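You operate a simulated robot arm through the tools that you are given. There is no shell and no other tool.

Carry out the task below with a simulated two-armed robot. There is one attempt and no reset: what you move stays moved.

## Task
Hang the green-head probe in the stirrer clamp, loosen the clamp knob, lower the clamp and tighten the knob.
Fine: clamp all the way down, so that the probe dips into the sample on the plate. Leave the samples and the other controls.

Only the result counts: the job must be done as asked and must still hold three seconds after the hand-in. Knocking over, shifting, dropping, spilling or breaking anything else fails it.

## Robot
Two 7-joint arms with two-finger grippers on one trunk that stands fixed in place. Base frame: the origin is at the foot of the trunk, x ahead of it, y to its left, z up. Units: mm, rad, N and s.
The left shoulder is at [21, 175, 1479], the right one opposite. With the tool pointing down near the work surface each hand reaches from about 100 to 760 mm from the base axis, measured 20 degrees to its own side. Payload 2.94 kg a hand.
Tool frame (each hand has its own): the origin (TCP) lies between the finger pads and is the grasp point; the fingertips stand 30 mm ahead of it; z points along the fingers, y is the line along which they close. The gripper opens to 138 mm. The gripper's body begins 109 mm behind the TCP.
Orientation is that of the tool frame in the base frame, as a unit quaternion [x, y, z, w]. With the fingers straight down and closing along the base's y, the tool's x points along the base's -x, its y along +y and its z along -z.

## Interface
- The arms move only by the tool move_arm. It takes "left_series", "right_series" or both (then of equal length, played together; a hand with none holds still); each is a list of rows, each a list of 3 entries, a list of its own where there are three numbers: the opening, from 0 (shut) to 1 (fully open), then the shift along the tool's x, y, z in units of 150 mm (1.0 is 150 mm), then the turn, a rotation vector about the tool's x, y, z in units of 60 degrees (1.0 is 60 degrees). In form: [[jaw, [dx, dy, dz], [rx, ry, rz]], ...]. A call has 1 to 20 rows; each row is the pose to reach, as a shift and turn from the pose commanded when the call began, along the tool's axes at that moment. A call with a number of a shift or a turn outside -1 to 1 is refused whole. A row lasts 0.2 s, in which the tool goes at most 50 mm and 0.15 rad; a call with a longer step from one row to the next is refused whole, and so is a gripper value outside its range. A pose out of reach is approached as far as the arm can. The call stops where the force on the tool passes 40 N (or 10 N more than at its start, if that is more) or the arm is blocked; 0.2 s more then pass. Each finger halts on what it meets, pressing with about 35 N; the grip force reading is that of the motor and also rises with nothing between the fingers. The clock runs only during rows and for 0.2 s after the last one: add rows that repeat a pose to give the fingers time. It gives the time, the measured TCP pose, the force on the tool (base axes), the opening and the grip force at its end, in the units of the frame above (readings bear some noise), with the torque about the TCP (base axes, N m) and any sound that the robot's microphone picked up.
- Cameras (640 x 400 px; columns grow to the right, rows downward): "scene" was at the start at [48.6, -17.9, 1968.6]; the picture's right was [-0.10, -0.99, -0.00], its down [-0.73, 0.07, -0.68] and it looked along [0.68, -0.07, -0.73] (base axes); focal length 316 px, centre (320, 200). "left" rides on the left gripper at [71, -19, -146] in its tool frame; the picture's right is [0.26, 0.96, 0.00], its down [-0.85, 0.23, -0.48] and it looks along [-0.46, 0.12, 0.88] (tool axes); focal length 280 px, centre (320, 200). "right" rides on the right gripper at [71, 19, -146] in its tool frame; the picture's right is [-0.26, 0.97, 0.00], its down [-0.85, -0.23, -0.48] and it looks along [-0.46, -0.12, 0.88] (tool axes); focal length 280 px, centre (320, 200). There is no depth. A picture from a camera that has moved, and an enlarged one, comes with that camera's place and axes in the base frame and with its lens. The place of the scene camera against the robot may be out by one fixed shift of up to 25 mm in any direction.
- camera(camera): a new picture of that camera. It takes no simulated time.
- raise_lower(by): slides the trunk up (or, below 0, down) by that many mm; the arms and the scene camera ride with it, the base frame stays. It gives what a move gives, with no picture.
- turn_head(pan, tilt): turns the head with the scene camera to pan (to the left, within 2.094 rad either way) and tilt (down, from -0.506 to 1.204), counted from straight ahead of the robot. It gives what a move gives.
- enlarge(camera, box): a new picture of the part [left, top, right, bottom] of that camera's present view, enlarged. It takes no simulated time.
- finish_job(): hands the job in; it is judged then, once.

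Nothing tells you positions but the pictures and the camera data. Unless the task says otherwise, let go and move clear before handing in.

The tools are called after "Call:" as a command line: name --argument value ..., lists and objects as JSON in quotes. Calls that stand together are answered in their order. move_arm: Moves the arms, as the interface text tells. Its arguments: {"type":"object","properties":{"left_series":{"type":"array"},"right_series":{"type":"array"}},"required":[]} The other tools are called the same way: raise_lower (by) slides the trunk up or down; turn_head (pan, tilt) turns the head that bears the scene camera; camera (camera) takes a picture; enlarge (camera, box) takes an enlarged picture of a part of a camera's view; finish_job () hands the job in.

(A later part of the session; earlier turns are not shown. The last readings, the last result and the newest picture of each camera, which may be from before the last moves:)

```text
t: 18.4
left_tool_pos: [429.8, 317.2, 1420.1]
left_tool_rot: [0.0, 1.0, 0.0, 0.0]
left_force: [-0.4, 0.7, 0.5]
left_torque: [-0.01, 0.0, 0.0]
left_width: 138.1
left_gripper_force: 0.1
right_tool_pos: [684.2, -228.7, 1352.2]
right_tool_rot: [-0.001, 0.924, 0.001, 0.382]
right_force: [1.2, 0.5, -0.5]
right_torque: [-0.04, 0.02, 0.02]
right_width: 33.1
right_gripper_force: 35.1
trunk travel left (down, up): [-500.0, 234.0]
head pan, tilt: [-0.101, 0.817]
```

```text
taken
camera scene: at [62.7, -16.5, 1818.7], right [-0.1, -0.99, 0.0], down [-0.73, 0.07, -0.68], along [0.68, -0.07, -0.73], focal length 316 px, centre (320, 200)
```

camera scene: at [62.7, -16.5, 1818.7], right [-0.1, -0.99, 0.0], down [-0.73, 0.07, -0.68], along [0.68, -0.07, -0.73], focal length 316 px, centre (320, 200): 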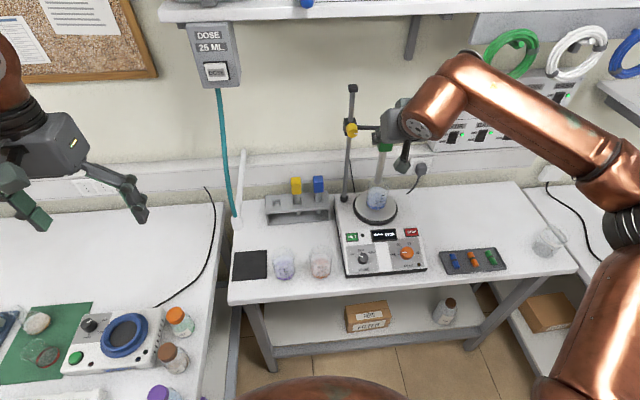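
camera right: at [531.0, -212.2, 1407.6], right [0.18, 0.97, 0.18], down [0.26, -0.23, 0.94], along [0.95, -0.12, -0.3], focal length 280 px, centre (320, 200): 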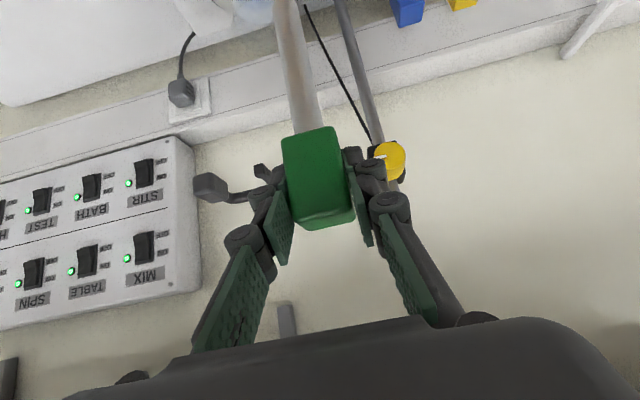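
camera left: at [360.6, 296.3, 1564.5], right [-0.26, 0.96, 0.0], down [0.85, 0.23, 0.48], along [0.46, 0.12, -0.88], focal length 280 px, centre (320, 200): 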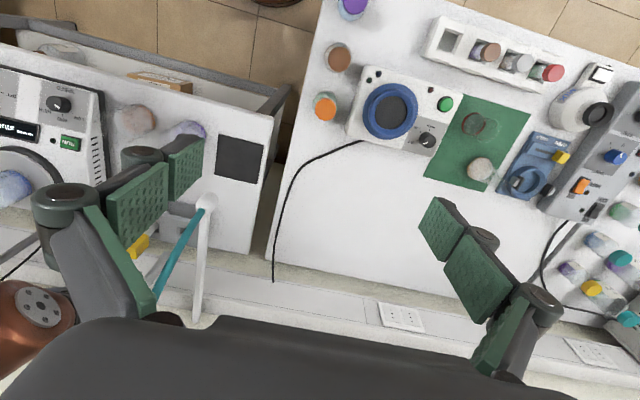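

The probe is held in front of the clamp. I'll align the right hand to y≈-271 and swing the left hand in from the left side so its camera can check the hang from the side.

Call:
move_arm --left_series '[[0.8, [-0.122, -0.167, 0], [0, -0.125, 0]], [0.6, [-0.244, -0.333, 0], [0, -0.25, 0]], [0.4, [-0.367, -0.5, 0], [0, -0.375, 0]], [0.3, [-0.489, -0.667, 0], [0, -0.5, 0]], [0.3, [-0.611, -0.833, 0], [0, -0.625, 0]], [0.3, [-0.733, -1, 0], [0, -0.75, 0]]]' --right_series '[[0, [0, -0.045, 0], [0, 0, 0]], [0, [0, -0.09, 0], [0, 0, 0]], [0, [0, -0.135, 0], [0, 0, 0]], [0, [0, -0.18, 0], [0, 0, 0]], [0, [0, -0.225, 0], [0, 0, 0]], [0, [0, -0.27, 0], [0, 0, 0]]]'

Call:
move_arm --left_series '[[0.3, [-0.041, -0.122, 0.077], [0.088, 0, 0.088]], [0.3, [-0.082, -0.243, 0.153], [0.177, 0, 0.177]], [0.3, [-0.124, -0.365, 0.23], [0.265, 0, 0.265]], [0.3, [-0.165, -0.487, 0.307], [0.354, 0, 0.354]], [0.3, [-0.206, -0.608, 0.383], [0.442, 0, 0.442]], [0.3, [-0.248, -0.73, 0.46], [0.53, 0, 0.53]], [0.3, [-0.289, -0.851, 0.536], [0.619, 0, 0.619]], [0.3, [-0.33, -0.973, 0.613], [0.7071, 0, 0.7071]], [0.3, [-0.33, -0.973, 0.613], [0.7071, 0, 0.7071]]]'

Call:
camera --camera "left"

Call:
camera --camera "right"

Call:
camera --camera "scene"

```text
t: 19.8
left_tool_pos: [541.3, 164.0, 1419.7]
left_tool_rot: [-0.001, 0.924, 0.001, 0.383]
left_force: [0.7, -0.8, -0.8]
left_torque: [0.03, 0.0, 0.0]
left_width: 41.3
left_gripper_force: 0.0
right_tool_pos: [684.0, -273.4, 1352.0]
right_tool_rot: [0.001, 0.924, 0.001, 0.382]
right_force: [0.1, -0.8, -0.5]
right_torque: [0.02, -0.05, 0.03]
right_width: 33.0
right_gripper_force: 34.9
trunk travel left (down, up): [-500.0, 234.0]
head pan, tilt: [-0.101, 0.817]
```

```text
t: 21.8
left_tool_pos: [614.4, 54.7, 1395.5]
left_tool_rot: [0.353, 0.854, -0.147, 0.354]
left_force: [-0.2, 0.1, 0.8]
left_torque: [0.0, -0.02, 0.01]
left_width: 41.3
left_gripper_force: 0.1
left hand out of reach, approached as far as the arm can: row 7, 8, 9
right_tool_pos: [683.1, -272.1, 1353.5]
right_tool_rot: [0.0, 0.924, 0.001, 0.383]
right_force: [-0.1, -0.2, -1.0]
right_torque: [-0.02, -0.01, 0.04]
right_width: 33.2
right_gripper_force: 35.5
trunk travel left (down, up): [-500.0, 234.0]
head pan, tilt: [-0.101, 0.817]
```

```text
taken
camera left: at [494.5, 150.2, 1448.3], right [0.55, 0.81, -0.19], down [0.35, -0.02, 0.94], along [0.76, -0.58, -0.3], focal length 280 px, centre (320, 200)
```

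left: 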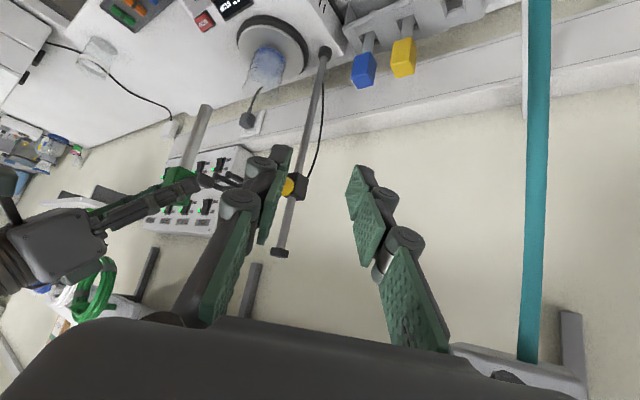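

```text
taken
camera right: at [530.9, -254.1, 1407.0], right [0.19, 0.96, 0.19], down [0.26, -0.23, 0.94], along [0.95, -0.12, -0.3], focal length 280 px, centre (320, 200)
```

right: 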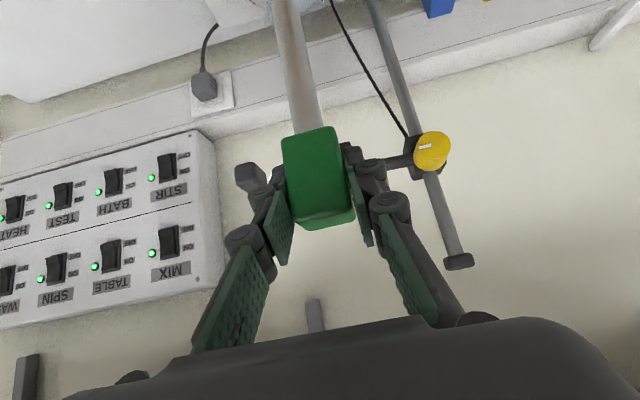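

```text
taken
camera scene: at [62.5, -17.8, 1818.7], right [-0.1, -0.99, 0.0], down [-0.73, 0.07, -0.68], along [0.68, -0.07, -0.73], focal length 316 px, centre (320, 200)
```

scene: 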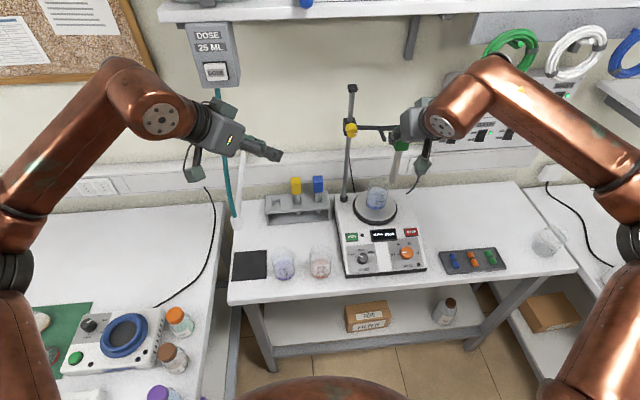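

The left finger hides the fork. I'll open the left hand and shift it slightly so the fork is visible between its fingers.

Call:
move_arm --left_series '[[0.5, [-0.02, -0.15, -0.03], [-0.06, 0, -0.06]], [0.7, [-0.035, -0.3, -0.06], [-0.12, 0, -0.12]], [1, [-0.05, -0.45, -0.09], [-0.177, 0, -0.177]], [1, [-0.069, -0.595, -0.12], [-0.177, 0, -0.177]], [1, [-0.069, -0.595, -0.12], [-0.177, 0, -0.177]]]'

Call:
camera --camera "left"

```text
t: 22.9
left_tool_pos: [548.4, -3.2, 1416.7]
left_tool_rot: [0.238, 0.892, -0.099, 0.37]
left_force: [0.7, 0.4, -1.2]
left_torque: [-0.03, 0.0, 0.02]
left_width: 138.1
left_gripper_force: 0.1
right_tool_pos: [683.4, -270.8, 1353.4]
right_tool_rot: [0.0, 0.924, 0.0, 0.383]
right_force: [0.4, -0.6, -0.4]
right_torque: [-0.05, 0.02, 0.0]
right_width: 32.7
right_gripper_force: 34.9
trunk travel left (down, up): [-500.0, 234.0]
head pan, tilt: [-0.101, 0.817]
```

```text
taken
camera left: at [407.3, 56.4, 1468.6], right [0.32, 0.93, -0.19], down [0.34, 0.07, 0.94], along [0.88, -0.36, -0.3], focal length 280 px, centre (320, 200)
```

left: 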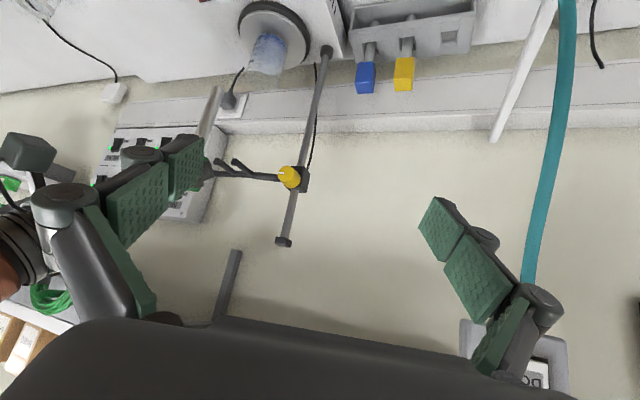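

Call:
move_arm --left_series '[[1, [0, 0, 0], [0.09, 0, 0.09]], [1, [0, 0, 0], [0.177, 0, 0.177]], [1, [0, 0, 0], [0.177, 0, 0.177]]]'

Call:
camera --camera "left"

Call:
enlarge --camera "left" --box '[200, 70, 400, 230]'

```text
t: 23.8
left_tool_pos: [547.9, -3.6, 1416.6]
left_tool_rot: [0.355, 0.853, -0.147, 0.354]
left_force: [0.9, -0.2, 0.3]
left_torque: [0.01, 0.0, 0.02]
left_width: 137.9
left_gripper_force: 0.1
right_tool_pos: [682.8, -272.8, 1352.6]
right_tool_rot: [0.0, 0.924, 0.001, 0.383]
right_force: [0.4, 0.3, -1.2]
right_torque: [-0.01, 0.0, 0.01]
right_width: 32.9
right_gripper_force: 35.1
trunk travel left (down, up): [-500.0, 234.0]
head pan, tilt: [-0.101, 0.817]
```

```text
taken
camera left: at [427.2, 90.0, 1469.3], right [0.55, 0.81, -0.18], down [0.35, -0.02, 0.94], along [0.76, -0.58, -0.3], focal length 280 px, centre (320, 200)
```

left: 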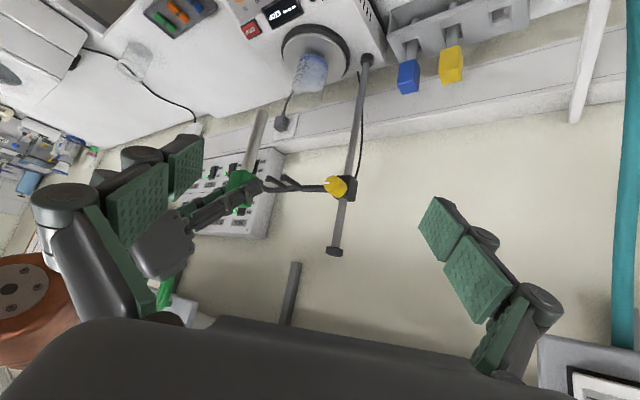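

```text
2.50 times, centred on (300, 150) of left
camera zoom: at [427.2, 90.0, 1469.3], right [0.55, 0.81, -0.18], down [0.35, -0.02, 0.94], along [0.76, -0.58, -0.3], focal length 701 px, centre (370, 325)
```

zoom: 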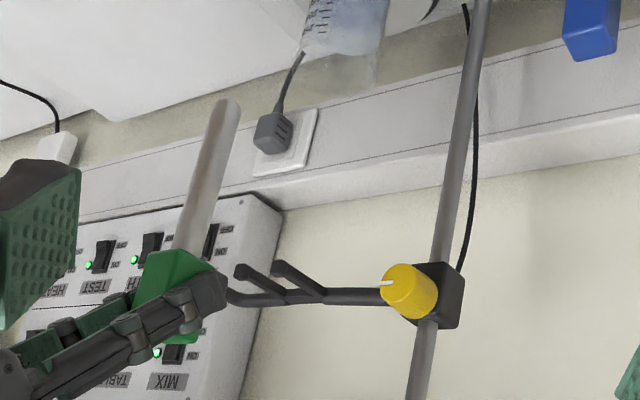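

I have a good side view: the head is held above the fork level with the stem in front of the prongs. I'll check the head's offset in the hand once more with a zoomed right view.

Call:
enlarge --camera "right" --box '[240, 110, 400, 250]'

Call:
enlarge --camera "right" --box '[220, 0, 460, 150]'

Call:
enlarge --camera "left" --box '[230, 150, 350, 225]'

```text
2.86 times, centred on (320, 180) of right
camera zoom: at [530.4, -255.0, 1407.1], right [0.19, 0.96, 0.19], down [0.26, -0.23, 0.94], along [0.95, -0.12, -0.3], focal length 801 px, centre (320, 257)
```

zoom: 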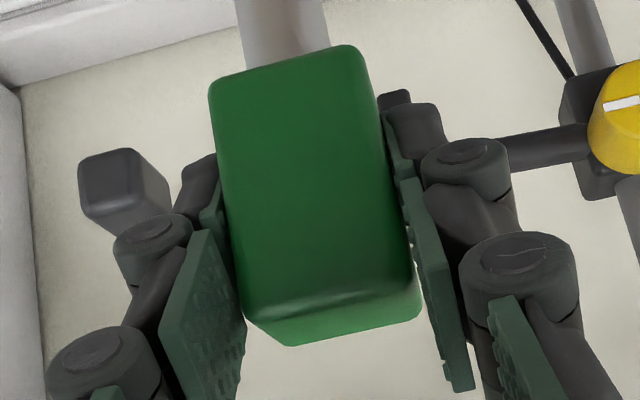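

```text
2.67 times, centred on (340, 75) of right
camera zoom: at [530.4, -255.0, 1407.1], right [0.19, 0.96, 0.19], down [0.26, -0.23, 0.94], along [0.95, -0.12, -0.3], focal length 748 px, centre (267, 533)
```

zoom: 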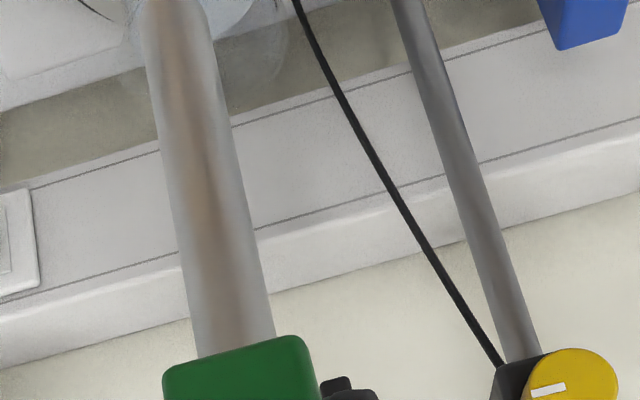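

```text
5.33 times, centred on (290, 188) of left
camera zoom: at [427.2, 90.0, 1469.3], right [0.55, 0.81, -0.18], down [0.35, -0.02, 0.94], along [0.76, -0.58, -0.3], focal length 1495 px, centre (480, 267)
```

zoom: 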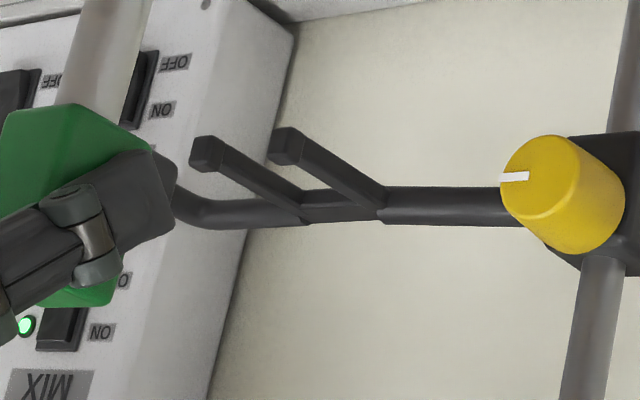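

The head is centred on the tool axis. I'll move forward 90 mm (with +2 mm in y) at this height so the stem enters between the prongs.

Call:
move_arm --right_series '[[0, [0, 0.0133, 0], [0, 0, 0]], [0, [-0.106, 0.0133, 0.106], [0, 0, 0]], [0, [-0.212, 0.0133, 0.212], [0, 0, 0]], [0, [-0.318, 0.0133, 0.318], [0, 0, 0]], [0, [-0.425, 0.0133, 0.425], [0, 0, 0]], [0, [-0.425, 0.0133, 0.425], [0, 0, 0]]]'

Call:
enlarge --camera "left" --box '[210, 100, 370, 230]'

Call:
camera --camera "right"

Call:
enlarge --camera "right" --box '[240, 60, 400, 180]'

```text
t: 25.1
left_tool_pos: [546.5, -4.3, 1417.1]
left_tool_rot: [0.353, 0.854, -0.147, 0.354]
left_force: [0.4, -0.7, -1.0]
left_torque: [0.01, -0.02, 0.0]
left_width: 137.7
left_gripper_force: 0.1
right_tool_pos: [773.7, -269.8, 1354.1]
right_tool_rot: [0.0, 0.924, 0.0, 0.383]
right_force: [-1.1, -0.2, -0.5]
right_torque: [0.04, -0.01, 0.04]
right_width: 33.0
right_gripper_force: 34.5
trunk travel left (down, up): [-500.0, 234.0]
head pan, tilt: [-0.101, 0.817]
```

```text
3.08 times, centred on (290, 165) of left
camera zoom: at [426.8, 90.4, 1469.2], right [0.55, 0.81, -0.18], down [0.35, -0.02, 0.94], along [0.76, -0.58, -0.3], focal length 863 px, centre (412, 308)
```

zoom: 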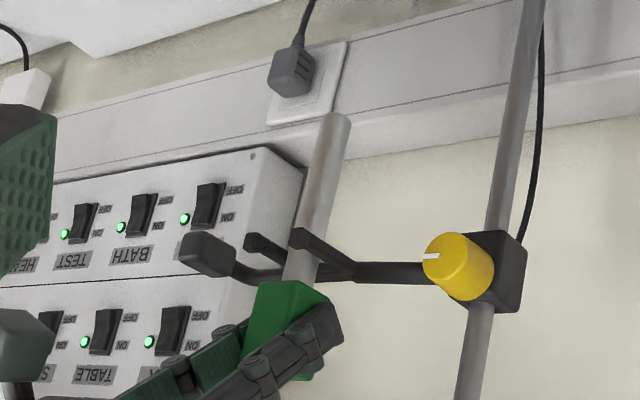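

```text
taken
camera right: at [620.1, -252.2, 1407.4], right [0.19, 0.96, 0.19], down [0.26, -0.23, 0.94], along [0.95, -0.12, -0.3], focal length 280 px, centre (320, 200)
```

right: 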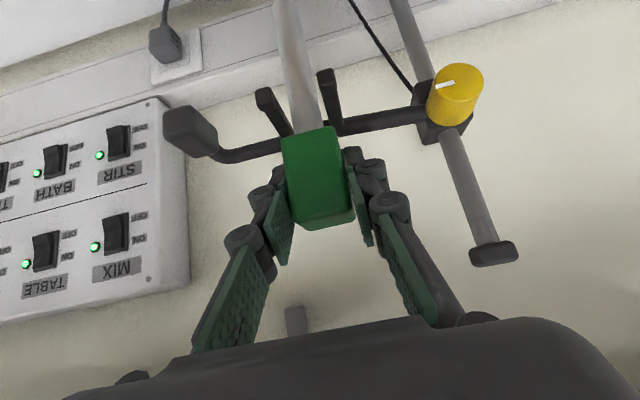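

```text
3.33 times, centred on (320, 120) of right
camera zoom: at [620.1, -252.2, 1407.4], right [0.19, 0.96, 0.19], down [0.26, -0.23, 0.94], along [0.95, -0.12, -0.3], focal length 935 px, centre (320, 467)
```

zoom: 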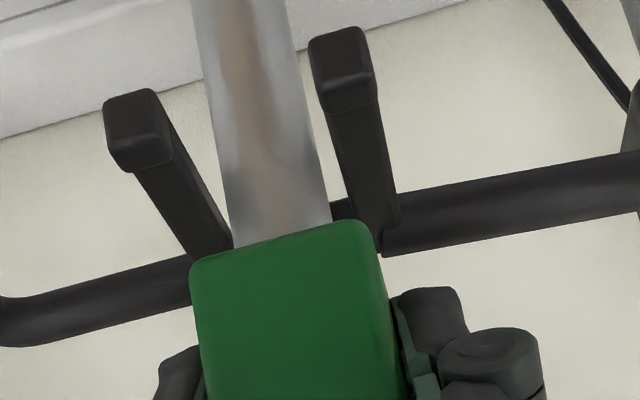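

The stem sits centred between the prongs (fork centre is within 0.5 mm of the tool), with the head's base about 18 mm above the lips. I'll lower 16 mm, then look again.

Call:
move_arm --right_series '[[0, [0.025, 0.002, 0.025], [0, 0, 0]], [0, [0.05, 0.002, 0.05], [0, 0, 0]], [0, [0.0754, 0.002, 0.0754], [0, 0, 0]], [0, [0.0754, 0.002, 0.0754], [0, 0, 0]]]'

Call:
enlarge --camera "left" --box '[230, 140, 350, 220]'

Call:
enlarge --camera "right" --box '[240, 60, 400, 180]'

```text
t: 26.1
left_tool_pos: [548.2, -3.6, 1417.2]
left_tool_rot: [0.353, 0.854, -0.146, 0.354]
left_force: [0.7, 0.5, 0.1]
left_torque: [-0.01, 0.0, -0.01]
left_width: 138.1
left_gripper_force: 0.0
right_tool_pos: [775.3, -269.4, 1337.8]
right_tool_rot: [0.0, 0.924, 0.0, 0.383]
right_force: [-0.5, -0.2, -0.8]
right_torque: [-0.02, -0.04, -0.02]
right_width: 33.2
right_gripper_force: 35.7
trunk travel left (down, up): [-500.0, 234.0]
head pan, tilt: [-0.101, 0.817]
```

```text
5.00 times, centred on (290, 180) of left
camera zoom: at [427.5, 90.8, 1469.0], right [0.55, 0.81, -0.19], down [0.35, -0.02, 0.94], along [0.76, -0.58, -0.3], focal length 1402 px, centre (470, 300)
```

zoom: 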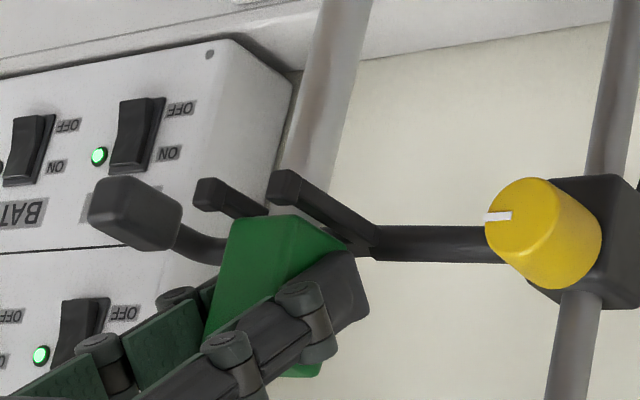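

```text
3.33 times, centred on (320, 120) of right
camera zoom: at [621.3, -251.6, 1390.9], right [0.19, 0.96, 0.19], down [0.26, -0.23, 0.94], along [0.95, -0.12, -0.3], focal length 935 px, centre (320, 467)
```

zoom: 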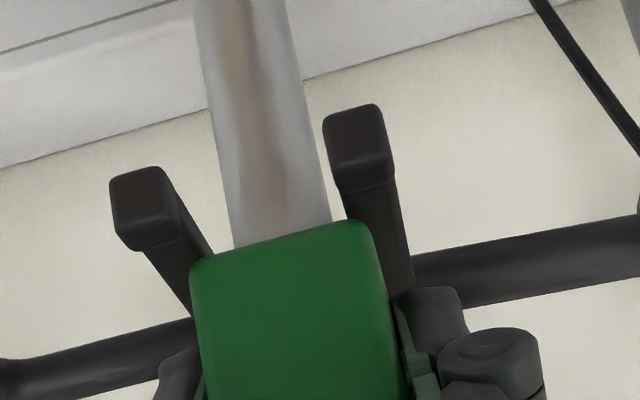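

Still clear of the prongs; I'll lower further in small steps watching the force.

Call:
move_arm --right_series '[[0, [0.007, 0, 0.007], [0, 0, 0]], [0, [0.014, 0, 0.014], [0, 0, 0]], [0, [0.0189, 0, 0.0189], [0, 0, 0]], [0, [0.0189, 0, 0.0189], [0, 0, 0]]]'

Call:
enlarge --camera "left" --box '[250, 160, 330, 210]'

Call:
enlarge --camera "right" --box '[240, 60, 400, 180]'

```text
t: 27.1
left_tool_pos: [547.3, -3.1, 1417.1]
left_tool_rot: [0.353, 0.854, -0.146, 0.354]
left_force: [0.1, 0.7, -0.3]
left_torque: [-0.01, -0.01, 0.04]
left_width: 138.0
left_gripper_force: 0.0
right_tool_pos: [774.1, -269.3, 1333.2]
right_tool_rot: [-0.001, 0.923, 0.001, 0.384]
right_force: [2.8, -0.2, 7.3]
right_torque: [-0.1, 0.02, 0.03]
right_width: 33.1
right_gripper_force: 34.8
trunk travel left (down, up): [-500.0, 234.0]
head pan, tilt: [-0.101, 0.817]
```

```text
8.00 times, centred on (290, 185) of left
camera zoom: at [427.3, 91.0, 1469.1], right [0.55, 0.81, -0.19], down [0.35, -0.02, 0.94], along [0.76, -0.58, -0.3], focal length 2243 px, centre (560, 320)
```

zoom: 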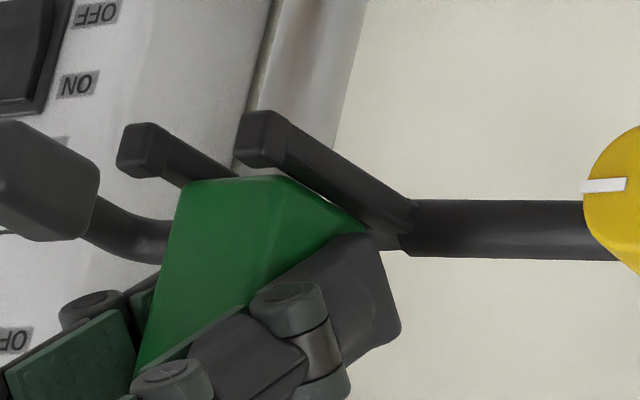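

```text
3.33 times, centred on (320, 120) of right
camera zoom: at [621.2, -251.7, 1388.5], right [0.18, 0.96, 0.19], down [0.26, -0.23, 0.94], along [0.95, -0.12, -0.29], focal length 935 px, centre (320, 467)
```

zoom: 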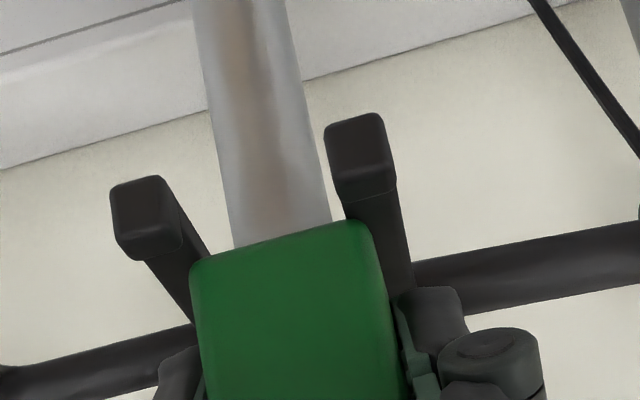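

The head base is now resting on the prongs (about 7 N upward, head base z≈1299.7, seat ≈1299). I'll open just enough and check it stays put.

Call:
move_arm --right_series '[[0.28, [0, 0, 0], [0, 0, 0]], [0.34, [0, 0, 0], [0, 0, 0]], [0.4, [0, 0, 0], [0, 0, 0]], [0.4, [0, 0, 0], [0, 0, 0]]]'

Call:
enlarge --camera "left" --box '[230, 140, 350, 220]'

Call:
enlarge --camera "right" --box '[240, 60, 400, 180]'

```text
t: 28.1
left_tool_pos: [548.0, -2.4, 1416.3]
left_tool_rot: [0.353, 0.854, -0.147, 0.354]
left_force: [1.0, -0.5, 0.9]
left_torque: [-0.01, 0.02, 0.02]
left_width: 137.8
left_gripper_force: 0.1
right_tool_pos: [773.1, -269.8, 1332.7]
right_tool_rot: [0.001, 0.924, -0.001, 0.382]
right_force: [-0.7, -0.1, -0.5]
right_torque: [0.01, 0.02, 0.01]
right_width: 54.9
right_gripper_force: 0.1
trunk travel left (down, up): [-500.0, 234.0]
head pan, tilt: [-0.101, 0.817]
```

```text
5.00 times, centred on (290, 180) of left
camera zoom: at [427.5, 90.9, 1468.9], right [0.55, 0.81, -0.19], down [0.35, -0.02, 0.94], along [0.76, -0.58, -0.3], focal length 1402 px, centre (470, 300)
```

zoom: 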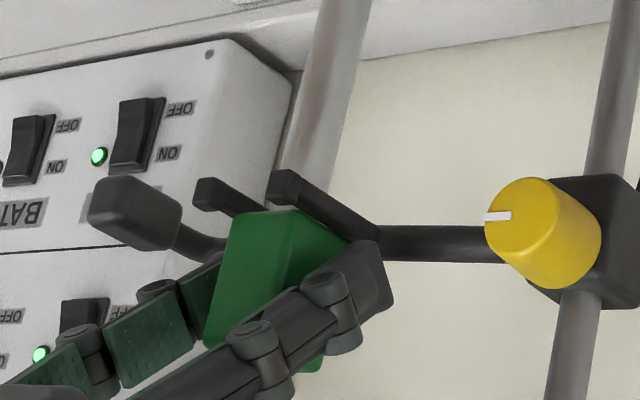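

```text
3.33 times, centred on (320, 120) of right
camera zoom: at [621.2, -251.8, 1387.4], right [0.19, 0.96, 0.19], down [0.26, -0.23, 0.94], along [0.95, -0.12, -0.3], focal length 935 px, centre (320, 467)
```

zoom: 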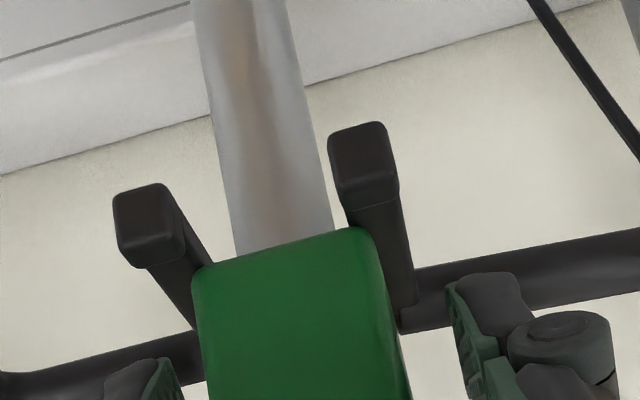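

The probe hangs on the fork by itself. I'll withdraw the right hand straight back along its axis.

Call:
move_arm --right_series '[[0.4, [-0.01, 0, -0.1], [0, 0, 0]], [0.4, [-0.01, 0, -0.2], [0, 0, 0]], [0.4, [-0.01, 0, -0.4], [0, 0, 0]], [0.45, [-0.01, 0, -0.6], [0, 0, 0]], [0.5, [-0.01, 0, -0.8], [0, 0, 0]], [0.6, [-0.01, 0, -1.0], [0, 0, 0]], [0.6, [-0.01, 0, -1.0], [0, 0, 0]]]'

Call:
camera --camera "left"

Call:
enlarge --camera "left" --box '[230, 130, 370, 230]'

Call:
camera --camera "right"

Call:
enlarge --camera "right" --box '[220, 20, 460, 170]'

```text
t: 29.8
left_tool_pos: [550.3, -2.9, 1417.1]
left_tool_rot: [0.354, 0.854, -0.147, 0.353]
left_force: [1.0, -0.1, 0.0]
left_torque: [-0.03, 0.01, 0.03]
left_width: 137.8
left_gripper_force: 0.0
right_tool_pos: [670.4, -270.3, 1439.2]
right_tool_rot: [0.002, 0.924, -0.001, 0.381]
right_force: [0.2, -0.5, 0.4]
right_torque: [-0.01, 0.01, 0.0]
right_width: 82.9
right_gripper_force: 0.2
trunk travel left (down, up): [-500.0, 234.0]
head pan, tilt: [-0.101, 0.817]
```

```text
taken
camera left: at [428.5, 90.7, 1468.6], right [0.55, 0.81, -0.19], down [0.35, -0.02, 0.94], along [0.76, -0.58, -0.3], focal length 280 px, centre (320, 200)
```

left: 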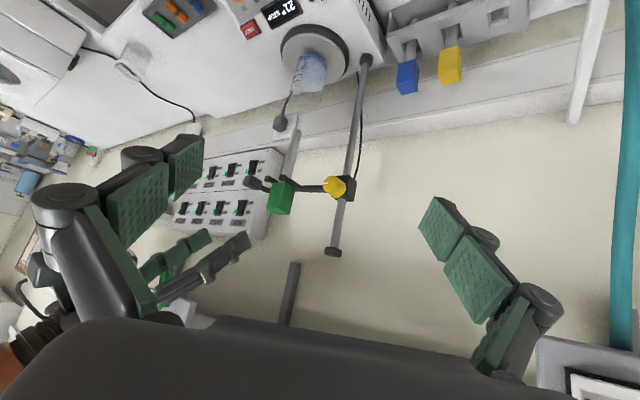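

```text
4.00 times, centred on (300, 180) of left
camera zoom: at [428.5, 90.7, 1468.6], right [0.55, 0.81, -0.19], down [0.35, -0.02, 0.94], along [0.76, -0.58, -0.3], focal length 1122 px, centre (400, 280)
```

zoom: 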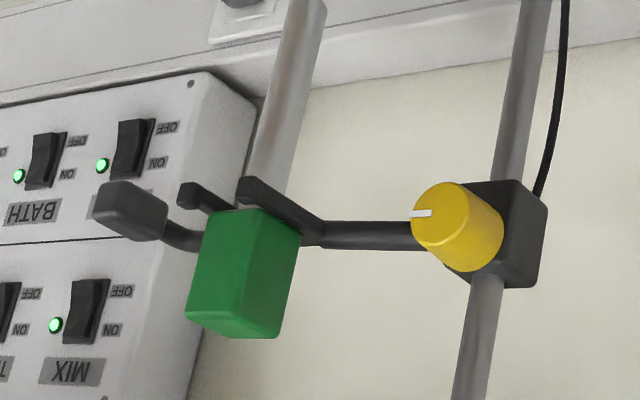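

```text
taken
camera right: at [517.5, -251.9, 1493.9], right [0.19, 0.96, 0.19], down [0.26, -0.23, 0.94], along [0.95, -0.13, -0.3], focal length 280 px, centre (320, 200)
```

right: 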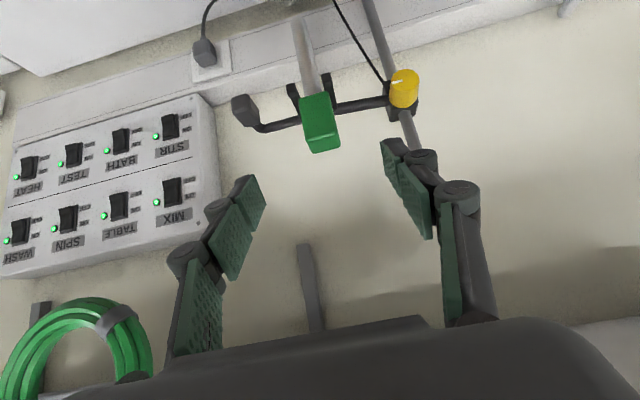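

```text
2.67 times, centred on (340, 95) of right
camera zoom: at [517.5, -251.9, 1493.9], right [0.19, 0.96, 0.19], down [0.26, -0.23, 0.94], along [0.95, -0.13, -0.3], focal length 748 px, centre (267, 480)
```

zoom: 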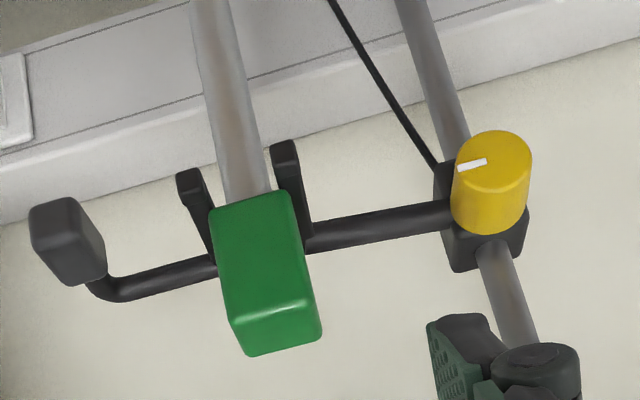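

The green probe is hanging securely in the fork with my hands clear. Next the right hand will hold the handle block at the end of the clamp arm while the left turns the knob. I'll measure the block more closely first.

Call:
enlarge --camera "right" --box '[220, 80, 300, 150]'

Call:
enlarge --camera "left" --box '[235, 160, 315, 210]'

Call:
enlarge --camera "scene" --box '[330, 80, 440, 230]'

```text
5.71 times, centred on (260, 115) of right
camera zoom: at [517.5, -251.9, 1493.9], right [0.19, 0.96, 0.19], down [0.26, -0.23, 0.94], along [0.95, -0.13, -0.3], focal length 1602 px, centre (663, 686)
```

zoom: 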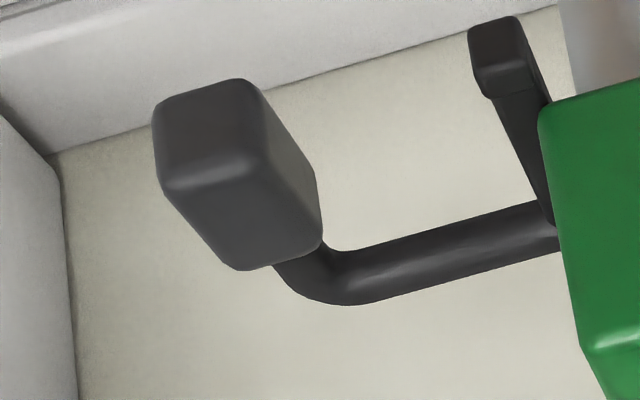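

```text
8.00 times, centred on (275, 185) of left
camera zoom: at [428.5, 90.7, 1468.6], right [0.55, 0.81, -0.19], down [0.35, -0.02, 0.94], along [0.76, -0.58, -0.3], focal length 2243 px, centre (680, 320)
```

zoom: 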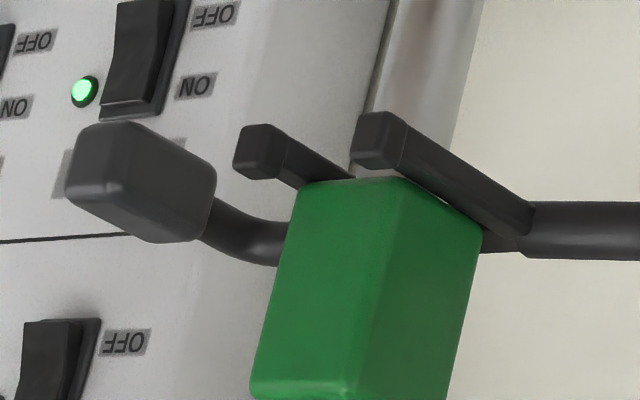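

```text
2.67 times, centred on (385, 155) of scene
camera zoom: at [63.6, -17.8, 1818.7], right [-0.1, -0.99, 0.0], down [-0.73, 0.07, -0.68], along [0.68, -0.07, -0.73], focal length 844 px, centre (147, 320)
```

zoom: 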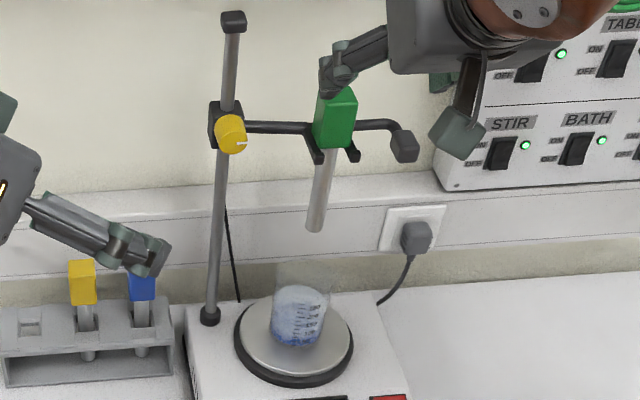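

The handle block spans about x 760–788, y -359 to -337 and z 1279–1301. I'll bring the right hand to a pre-grasp in line with it, 100 mm back along the tool axis.

Call:
move_arm --right_series '[[0.45, [0.055, -0.129, 0.105], [0, 0, 0]], [0.38, [0.11, -0.258, 0.21], [0, 0, 0]], [0.36, [0.165, -0.387, 0.316], [0, 0, 0]], [0.36, [0.22, -0.516, 0.421], [0, 0, 0]], [0.36, [0.22, -0.516, 0.421], [0, 0, 0]]]'

Call:
camera --camera "right"

Call:
enlarge --camera "right" --box '[260, 100, 400, 200]'

```text
t: 30.9
left_tool_pos: [547.3, -2.0, 1417.0]
left_tool_rot: [0.354, 0.853, -0.147, 0.354]
left_force: [0.8, 0.2, 0.4]
left_torque: [-0.03, 0.02, 0.0]
left_width: 137.5
left_gripper_force: 0.1
right_tool_pos: [689.8, -346.6, 1372.0]
right_tool_rot: [0.0, 0.924, 0.001, 0.384]
right_force: [-0.9, -0.6, 0.0]
right_torque: [-0.03, -0.05, -0.01]
right_width: 49.7
right_gripper_force: 0.2
trunk travel left (down, up): [-500.0, 234.0]
head pan, tilt: [-0.101, 0.817]
```

```text
taken
camera right: at [537.1, -328.5, 1426.7], right [0.19, 0.97, 0.18], down [0.26, -0.23, 0.94], along [0.95, -0.12, -0.3], focal length 280 px, centre (320, 200)
```

right: 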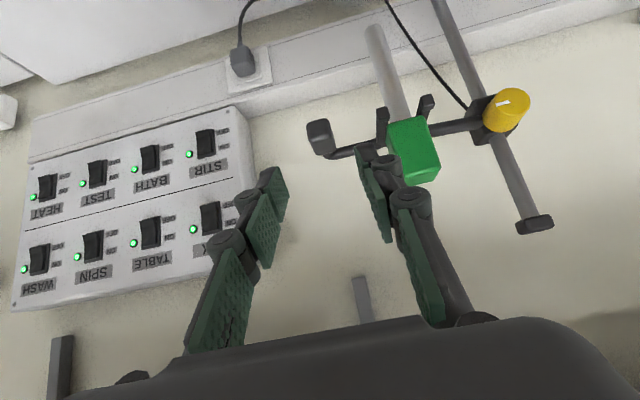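

```text
4.00 times, centred on (330, 150) of right
camera zoom: at [537.1, -328.5, 1426.7], right [0.19, 0.97, 0.18], down [0.26, -0.23, 0.94], along [0.95, -0.12, -0.3], focal length 1122 px, centre (280, 400)
```

zoom: 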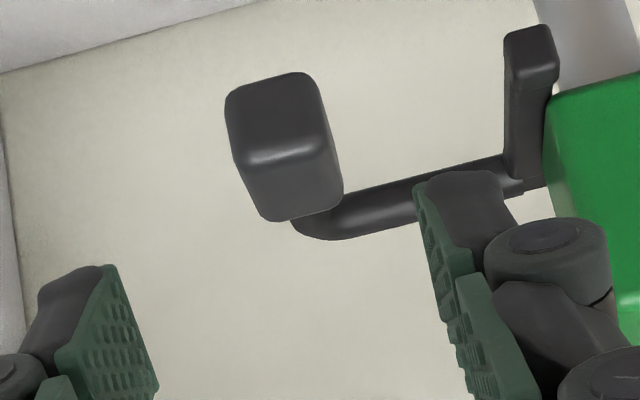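

The block is centred between the fingers. Approaching along the tool axis and then closing on it.

Call:
move_arm --right_series '[[0.36, [0, 0.004, 0.17], [0, 0, 0]], [0.36, [0, 0.004, 0.34], [0, 0, 0]], [0.36, [0, 0.004, 0.51], [0, 0, 0]], [0.36, [0, 0.004, 0.68], [0, 0, 0]], [0.36, [0, 0.004, 0.68], [0, 0, 0]]]'

Call:
camera --camera "right"

Call:
enlarge --camera "right" --box '[240, 120, 400, 230]'

Call:
enlarge --camera "left" --box '[215, 130, 375, 230]'

```text
t: 32.1
left_tool_pos: [548.1, -3.4, 1416.2]
left_tool_rot: [0.354, 0.853, -0.147, 0.354]
left_force: [-1.3, -0.4, 0.7]
left_torque: [0.02, -0.02, 0.01]
left_width: 137.9
left_gripper_force: 0.0
right_tool_pos: [762.9, -346.1, 1299.0]
right_tool_rot: [0.001, 0.924, -0.001, 0.383]
right_force: [0.3, -0.3, 0.2]
right_torque: [0.01, 0.0, 0.04]
right_width: 49.7
right_gripper_force: 0.1
trunk travel left (down, up): [-500.0, 234.0]
head pan, tilt: [-0.101, 0.817]
```

```text
taken
camera right: at [609.3, -328.5, 1354.4], right [0.18, 0.97, 0.19], down [0.26, -0.23, 0.94], along [0.95, -0.12, -0.3], focal length 280 px, centre (320, 200)
```

right: 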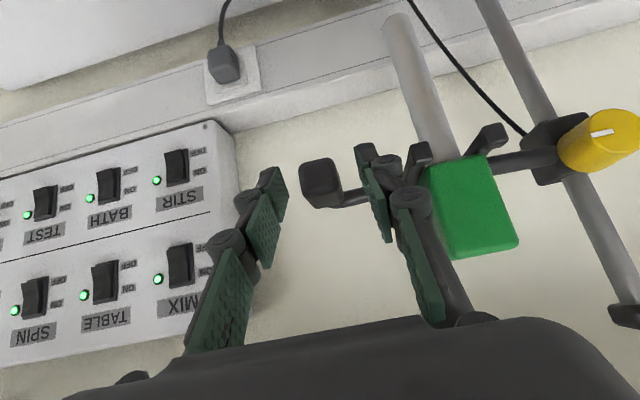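

```text
3.64 times, centred on (320, 175) of right
camera zoom: at [609.3, -328.5, 1354.4], right [0.18, 0.97, 0.19], down [0.26, -0.23, 0.94], along [0.95, -0.12, -0.3], focal length 1020 px, centre (320, 291)
```

zoom: 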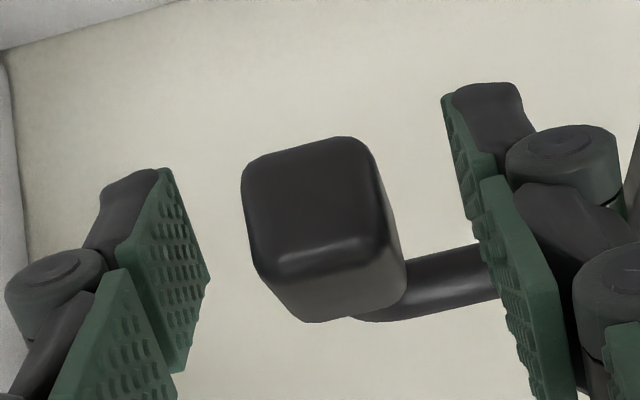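

```text
4.00 times, centred on (295, 180) of left
camera zoom: at [426.7, 90.7, 1469.3], right [0.55, 0.81, -0.19], down [0.35, -0.02, 0.94], along [0.76, -0.58, -0.3], focal length 1122 px, centre (420, 280)
```

zoom: 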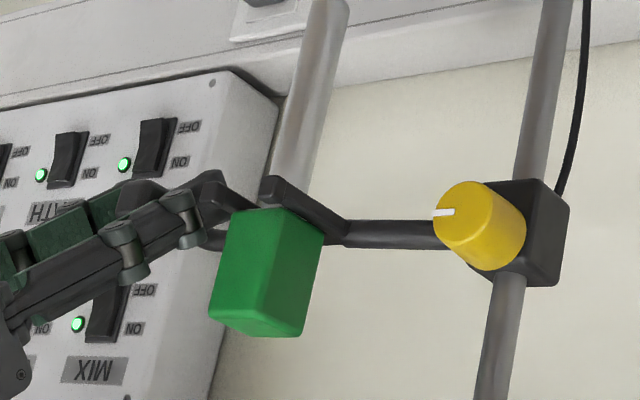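

The block sits between the pads with no contact force. Closing the right gripper on the handle.

Call:
move_arm --right_series '[[0.28, [0, 0, 0], [0, 0, 0]], [0.2, [0, 0, 0], [0, 0, 0]], [0.1, [0, 0, 0], [0, 0, 0]], [0, [0, 0, 0], [0, 0, 0]], [0, [0, 0, 0], [0, 0, 0]], [0, [0, 0, 0], [0, 0, 0]]]'

Call:
camera --camera "right"

Call:
enlarge --camera "left" --box '[215, 130, 375, 230]'

```text
t: 33.5
left_tool_pos: [547.9, -2.9, 1416.8]
left_tool_rot: [0.353, 0.854, -0.146, 0.353]
left_force: [-1.0, -0.2, 0.2]
left_torque: [0.02, 0.01, -0.06]
left_width: 137.7
left_gripper_force: 0.2
right_tool_pos: [762.4, -345.0, 1299.7]
right_tool_rot: [-0.001, 0.924, 0.0, 0.383]
right_force: [-2.1, 4.4, -1.4]
right_torque: [0.12, 0.06, 0.18]
right_width: 21.7
right_gripper_force: 45.7
trunk travel left (down, up): [-500.0, 234.0]
head pan, tilt: [-0.101, 0.817]
```

```text
taken
camera right: at [609.7, -327.3, 1354.2], right [0.18, 0.97, 0.19], down [0.26, -0.23, 0.94], along [0.95, -0.12, -0.3], focal length 280 px, centre (320, 200)
```

right: 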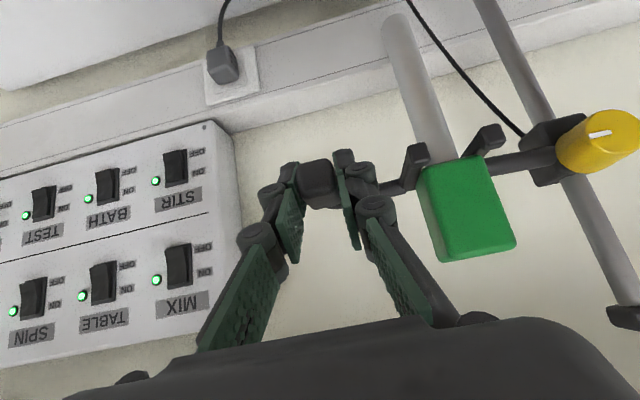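

```text
4.00 times, centred on (295, 180) of left
camera zoom: at [427.4, 91.7, 1468.9], right [0.55, 0.81, -0.19], down [0.35, -0.02, 0.94], along [0.76, -0.58, -0.3], focal length 1122 px, centre (420, 280)
```

zoom: 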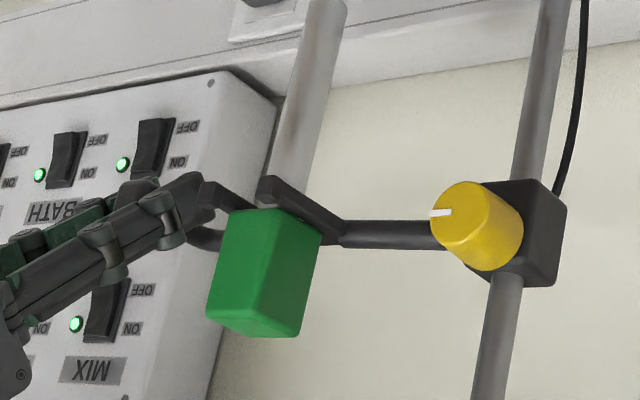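

The handle is held (21.7 mm wide). Now I'll bring the left hand around to point straight forward toward the knob, in two stages.

Call:
move_arm --left_series '[[0.8, [-0.026, -0.043, 0.084], [-0.088, 0, -0.088]], [0.6, [-0.052, -0.086, 0.168], [-0.177, 0, -0.177]], [0.5, [-0.078, -0.13, 0.252], [-0.265, 0, -0.265]], [0.4, [-0.104, -0.173, 0.336], [-0.354, 0, -0.354]], [0.4, [-0.13, -0.216, 0.42], [-0.442, 0, -0.442]], [0.4, [-0.156, -0.259, 0.504], [-0.53, 0, -0.53]], [0.4, [-0.156, -0.259, 0.504], [-0.53, 0, -0.53]]]'

Call:
camera --camera "left"

Call:
camera --camera "scene"

```text
t: 35.1
left_tool_pos: [571.4, -78.2, 1381.9]
left_tool_rot: [-0.001, 0.924, 0.0, 0.383]
left_force: [-1.1, -0.4, -0.1]
left_torque: [0.01, -0.01, -0.01]
left_width: 55.1
left_gripper_force: 0.1
right_tool_pos: [763.1, -346.6, 1299.0]
right_tool_rot: [-0.001, 0.924, 0.0, 0.383]
right_force: [-4.2, 8.9, -3.6]
right_torque: [0.05, 0.01, 0.11]
right_width: 21.5
right_gripper_force: 44.9
trunk travel left (down, up): [-500.0, 234.0]
head pan, tilt: [-0.101, 0.817]
```

```text
taken
camera left: at [418.9, -98.7, 1432.5], right [-0.19, 0.96, -0.19], down [0.26, 0.23, 0.94], along [0.95, 0.13, -0.3], focal length 280 px, centre (320, 200)
```

left: 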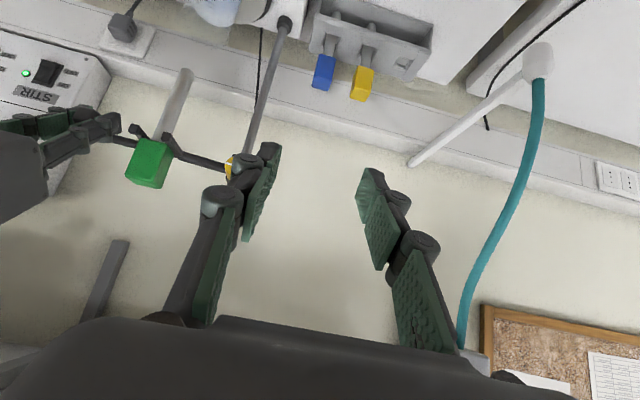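

```text
taken
camera scene: at [62.3, -15.6, 1818.7], right [-0.1, -0.99, 0.0], down [-0.73, 0.07, -0.68], along [0.68, -0.07, -0.73], focal length 316 px, centre (320, 200)
```

scene: 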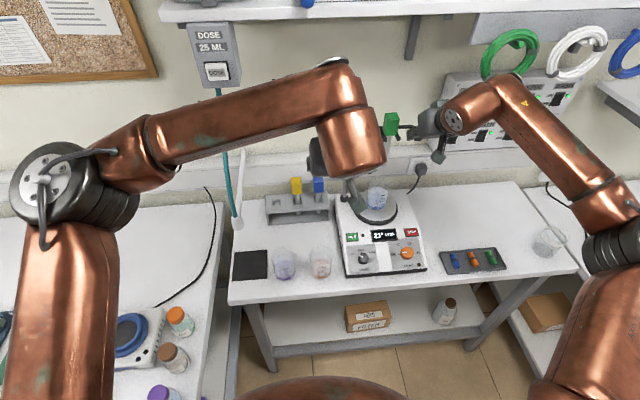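

The stirrer display now shows a temperature, so the probe is seated. I'll turn the left hand level (pointing at +x) in front of the knob and ease the small side load on the right hand.

Call:
move_arm --left_series '[[0.4, [0.024, -0.078, 0.102], [0, -0.125, 0]], [0.4, [0.047, -0.156, 0.204], [0, -0.25, 0]], [0.4, [0.071, -0.234, 0.307], [0, -0.375, 0]], [0.4, [0.094, -0.311, 0.409], [0, -0.5, 0]], [0.4, [0.118, -0.389, 0.511], [0, -0.625, 0]], [0.4, [0.141, -0.467, 0.613], [0, -0.75, 0]], [0.4, [0.141, -0.467, 0.613], [0, -0.75, 0]]]' --right_series '[[0, [0.001, 0.002, 0], [0, 0, 0]], [0, [0.002, 0.004, 0], [0, 0, 0]], [0, [0.003, 0.0053, 0], [0, 0, 0]], [0, [0.003, 0.0053, 0], [0, 0, 0]], [0, [0.003, 0.0053, 0], [0, 0, 0]], [0, [0.003, 0.0053, 0], [0, 0, 0]], [0, [0.003, 0.0053, 0], [0, 0, 0]]]'

Call:
camera --camera "left"

Call:
camera --camera "scene"

Call:
camera --camera "right"

```text
t: 36.8
left_tool_pos: [620.7, -148.8, 1299.8]
left_tool_rot: [0.0, 0.707, 0.0, 0.707]
left_force: [0.0, 1.1, 0.1]
left_torque: [0.02, 0.0, 0.02]
left_width: 55.0
left_gripper_force: 0.1
right_tool_pos: [762.7, -344.4, 1299.7]
right_tool_rot: [0.001, 0.924, 0.0, 0.383]
right_force: [2.1, 5.3, -0.9]
right_torque: [0.11, -0.23, 0.14]
right_width: 21.4
right_gripper_force: 44.9
trunk travel left (down, up): [-500.0, 234.0]
head pan, tilt: [-0.101, 0.817]
```

```text
taken
camera left: at [476.6, -169.1, 1227.7], right [0.0, 0.96, -0.26], down [-0.48, 0.23, 0.85], along [0.88, 0.12, 0.46], focal length 280 px, centre (320, 200)
```

left: 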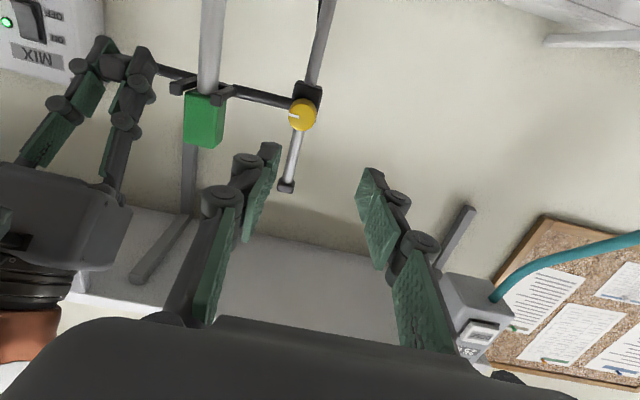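

```text
taken
camera scene: at [62.8, -16.6, 1818.8], right [-0.1, -0.99, 0.0], down [-0.73, 0.07, -0.68], along [0.68, -0.07, -0.73], focal length 316 px, centre (320, 200)
```

scene: 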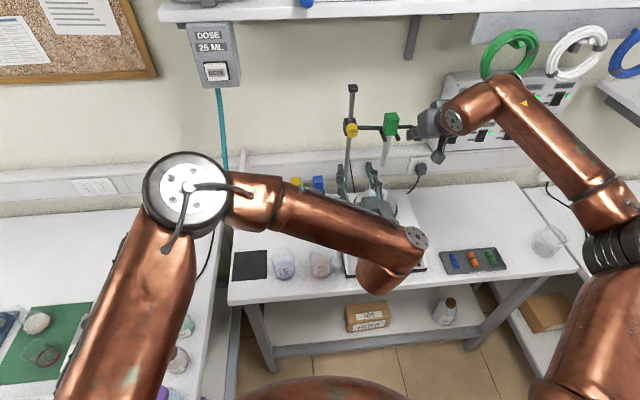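

```text
taken
camera right: at [609.7, -327.0, 1353.9], right [0.19, 0.97, 0.18], down [0.26, -0.23, 0.94], along [0.95, -0.13, -0.3], focal length 280 px, centre (320, 200)
```

right: 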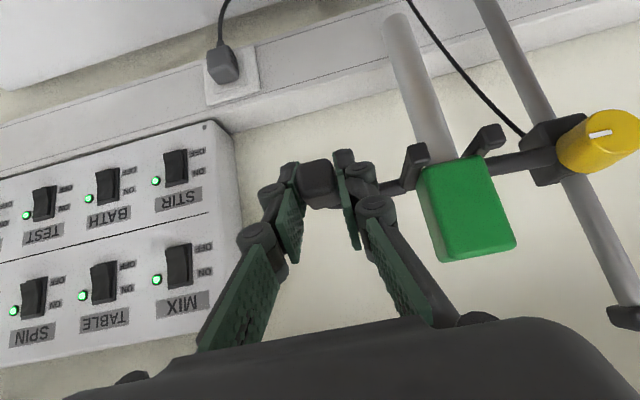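

The left hand is now level with a frontal view of the knob. I'll measure the knob's axis precisely from here.

Call:
enlarge --camera "left" --box '[250, 70, 350, 150]'

Call:
enlarge --camera "right" --box '[500, 80, 640, 200]'

```text
5.00 times, centred on (300, 110) of left
camera zoom: at [476.6, -169.1, 1227.7], right [0.0, 0.96, -0.26], down [-0.48, 0.23, 0.85], along [0.88, 0.12, 0.46], focal length 1402 px, centre (420, 650)
```

zoom: 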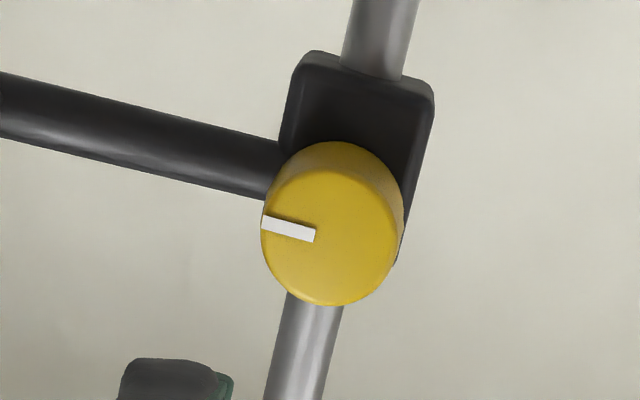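

```text
3.33 times, centred on (570, 140) of right
camera zoom: at [609.7, -327.0, 1353.9], right [0.19, 0.97, 0.18], down [0.26, -0.23, 0.94], along [0.95, -0.13, -0.3], focal length 935 px, centre (-513, 400)
```

zoom: 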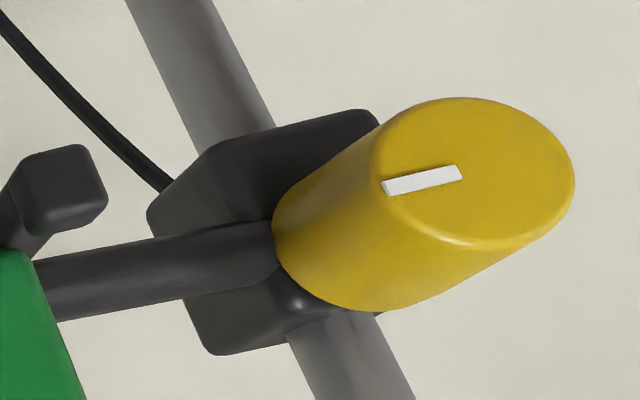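

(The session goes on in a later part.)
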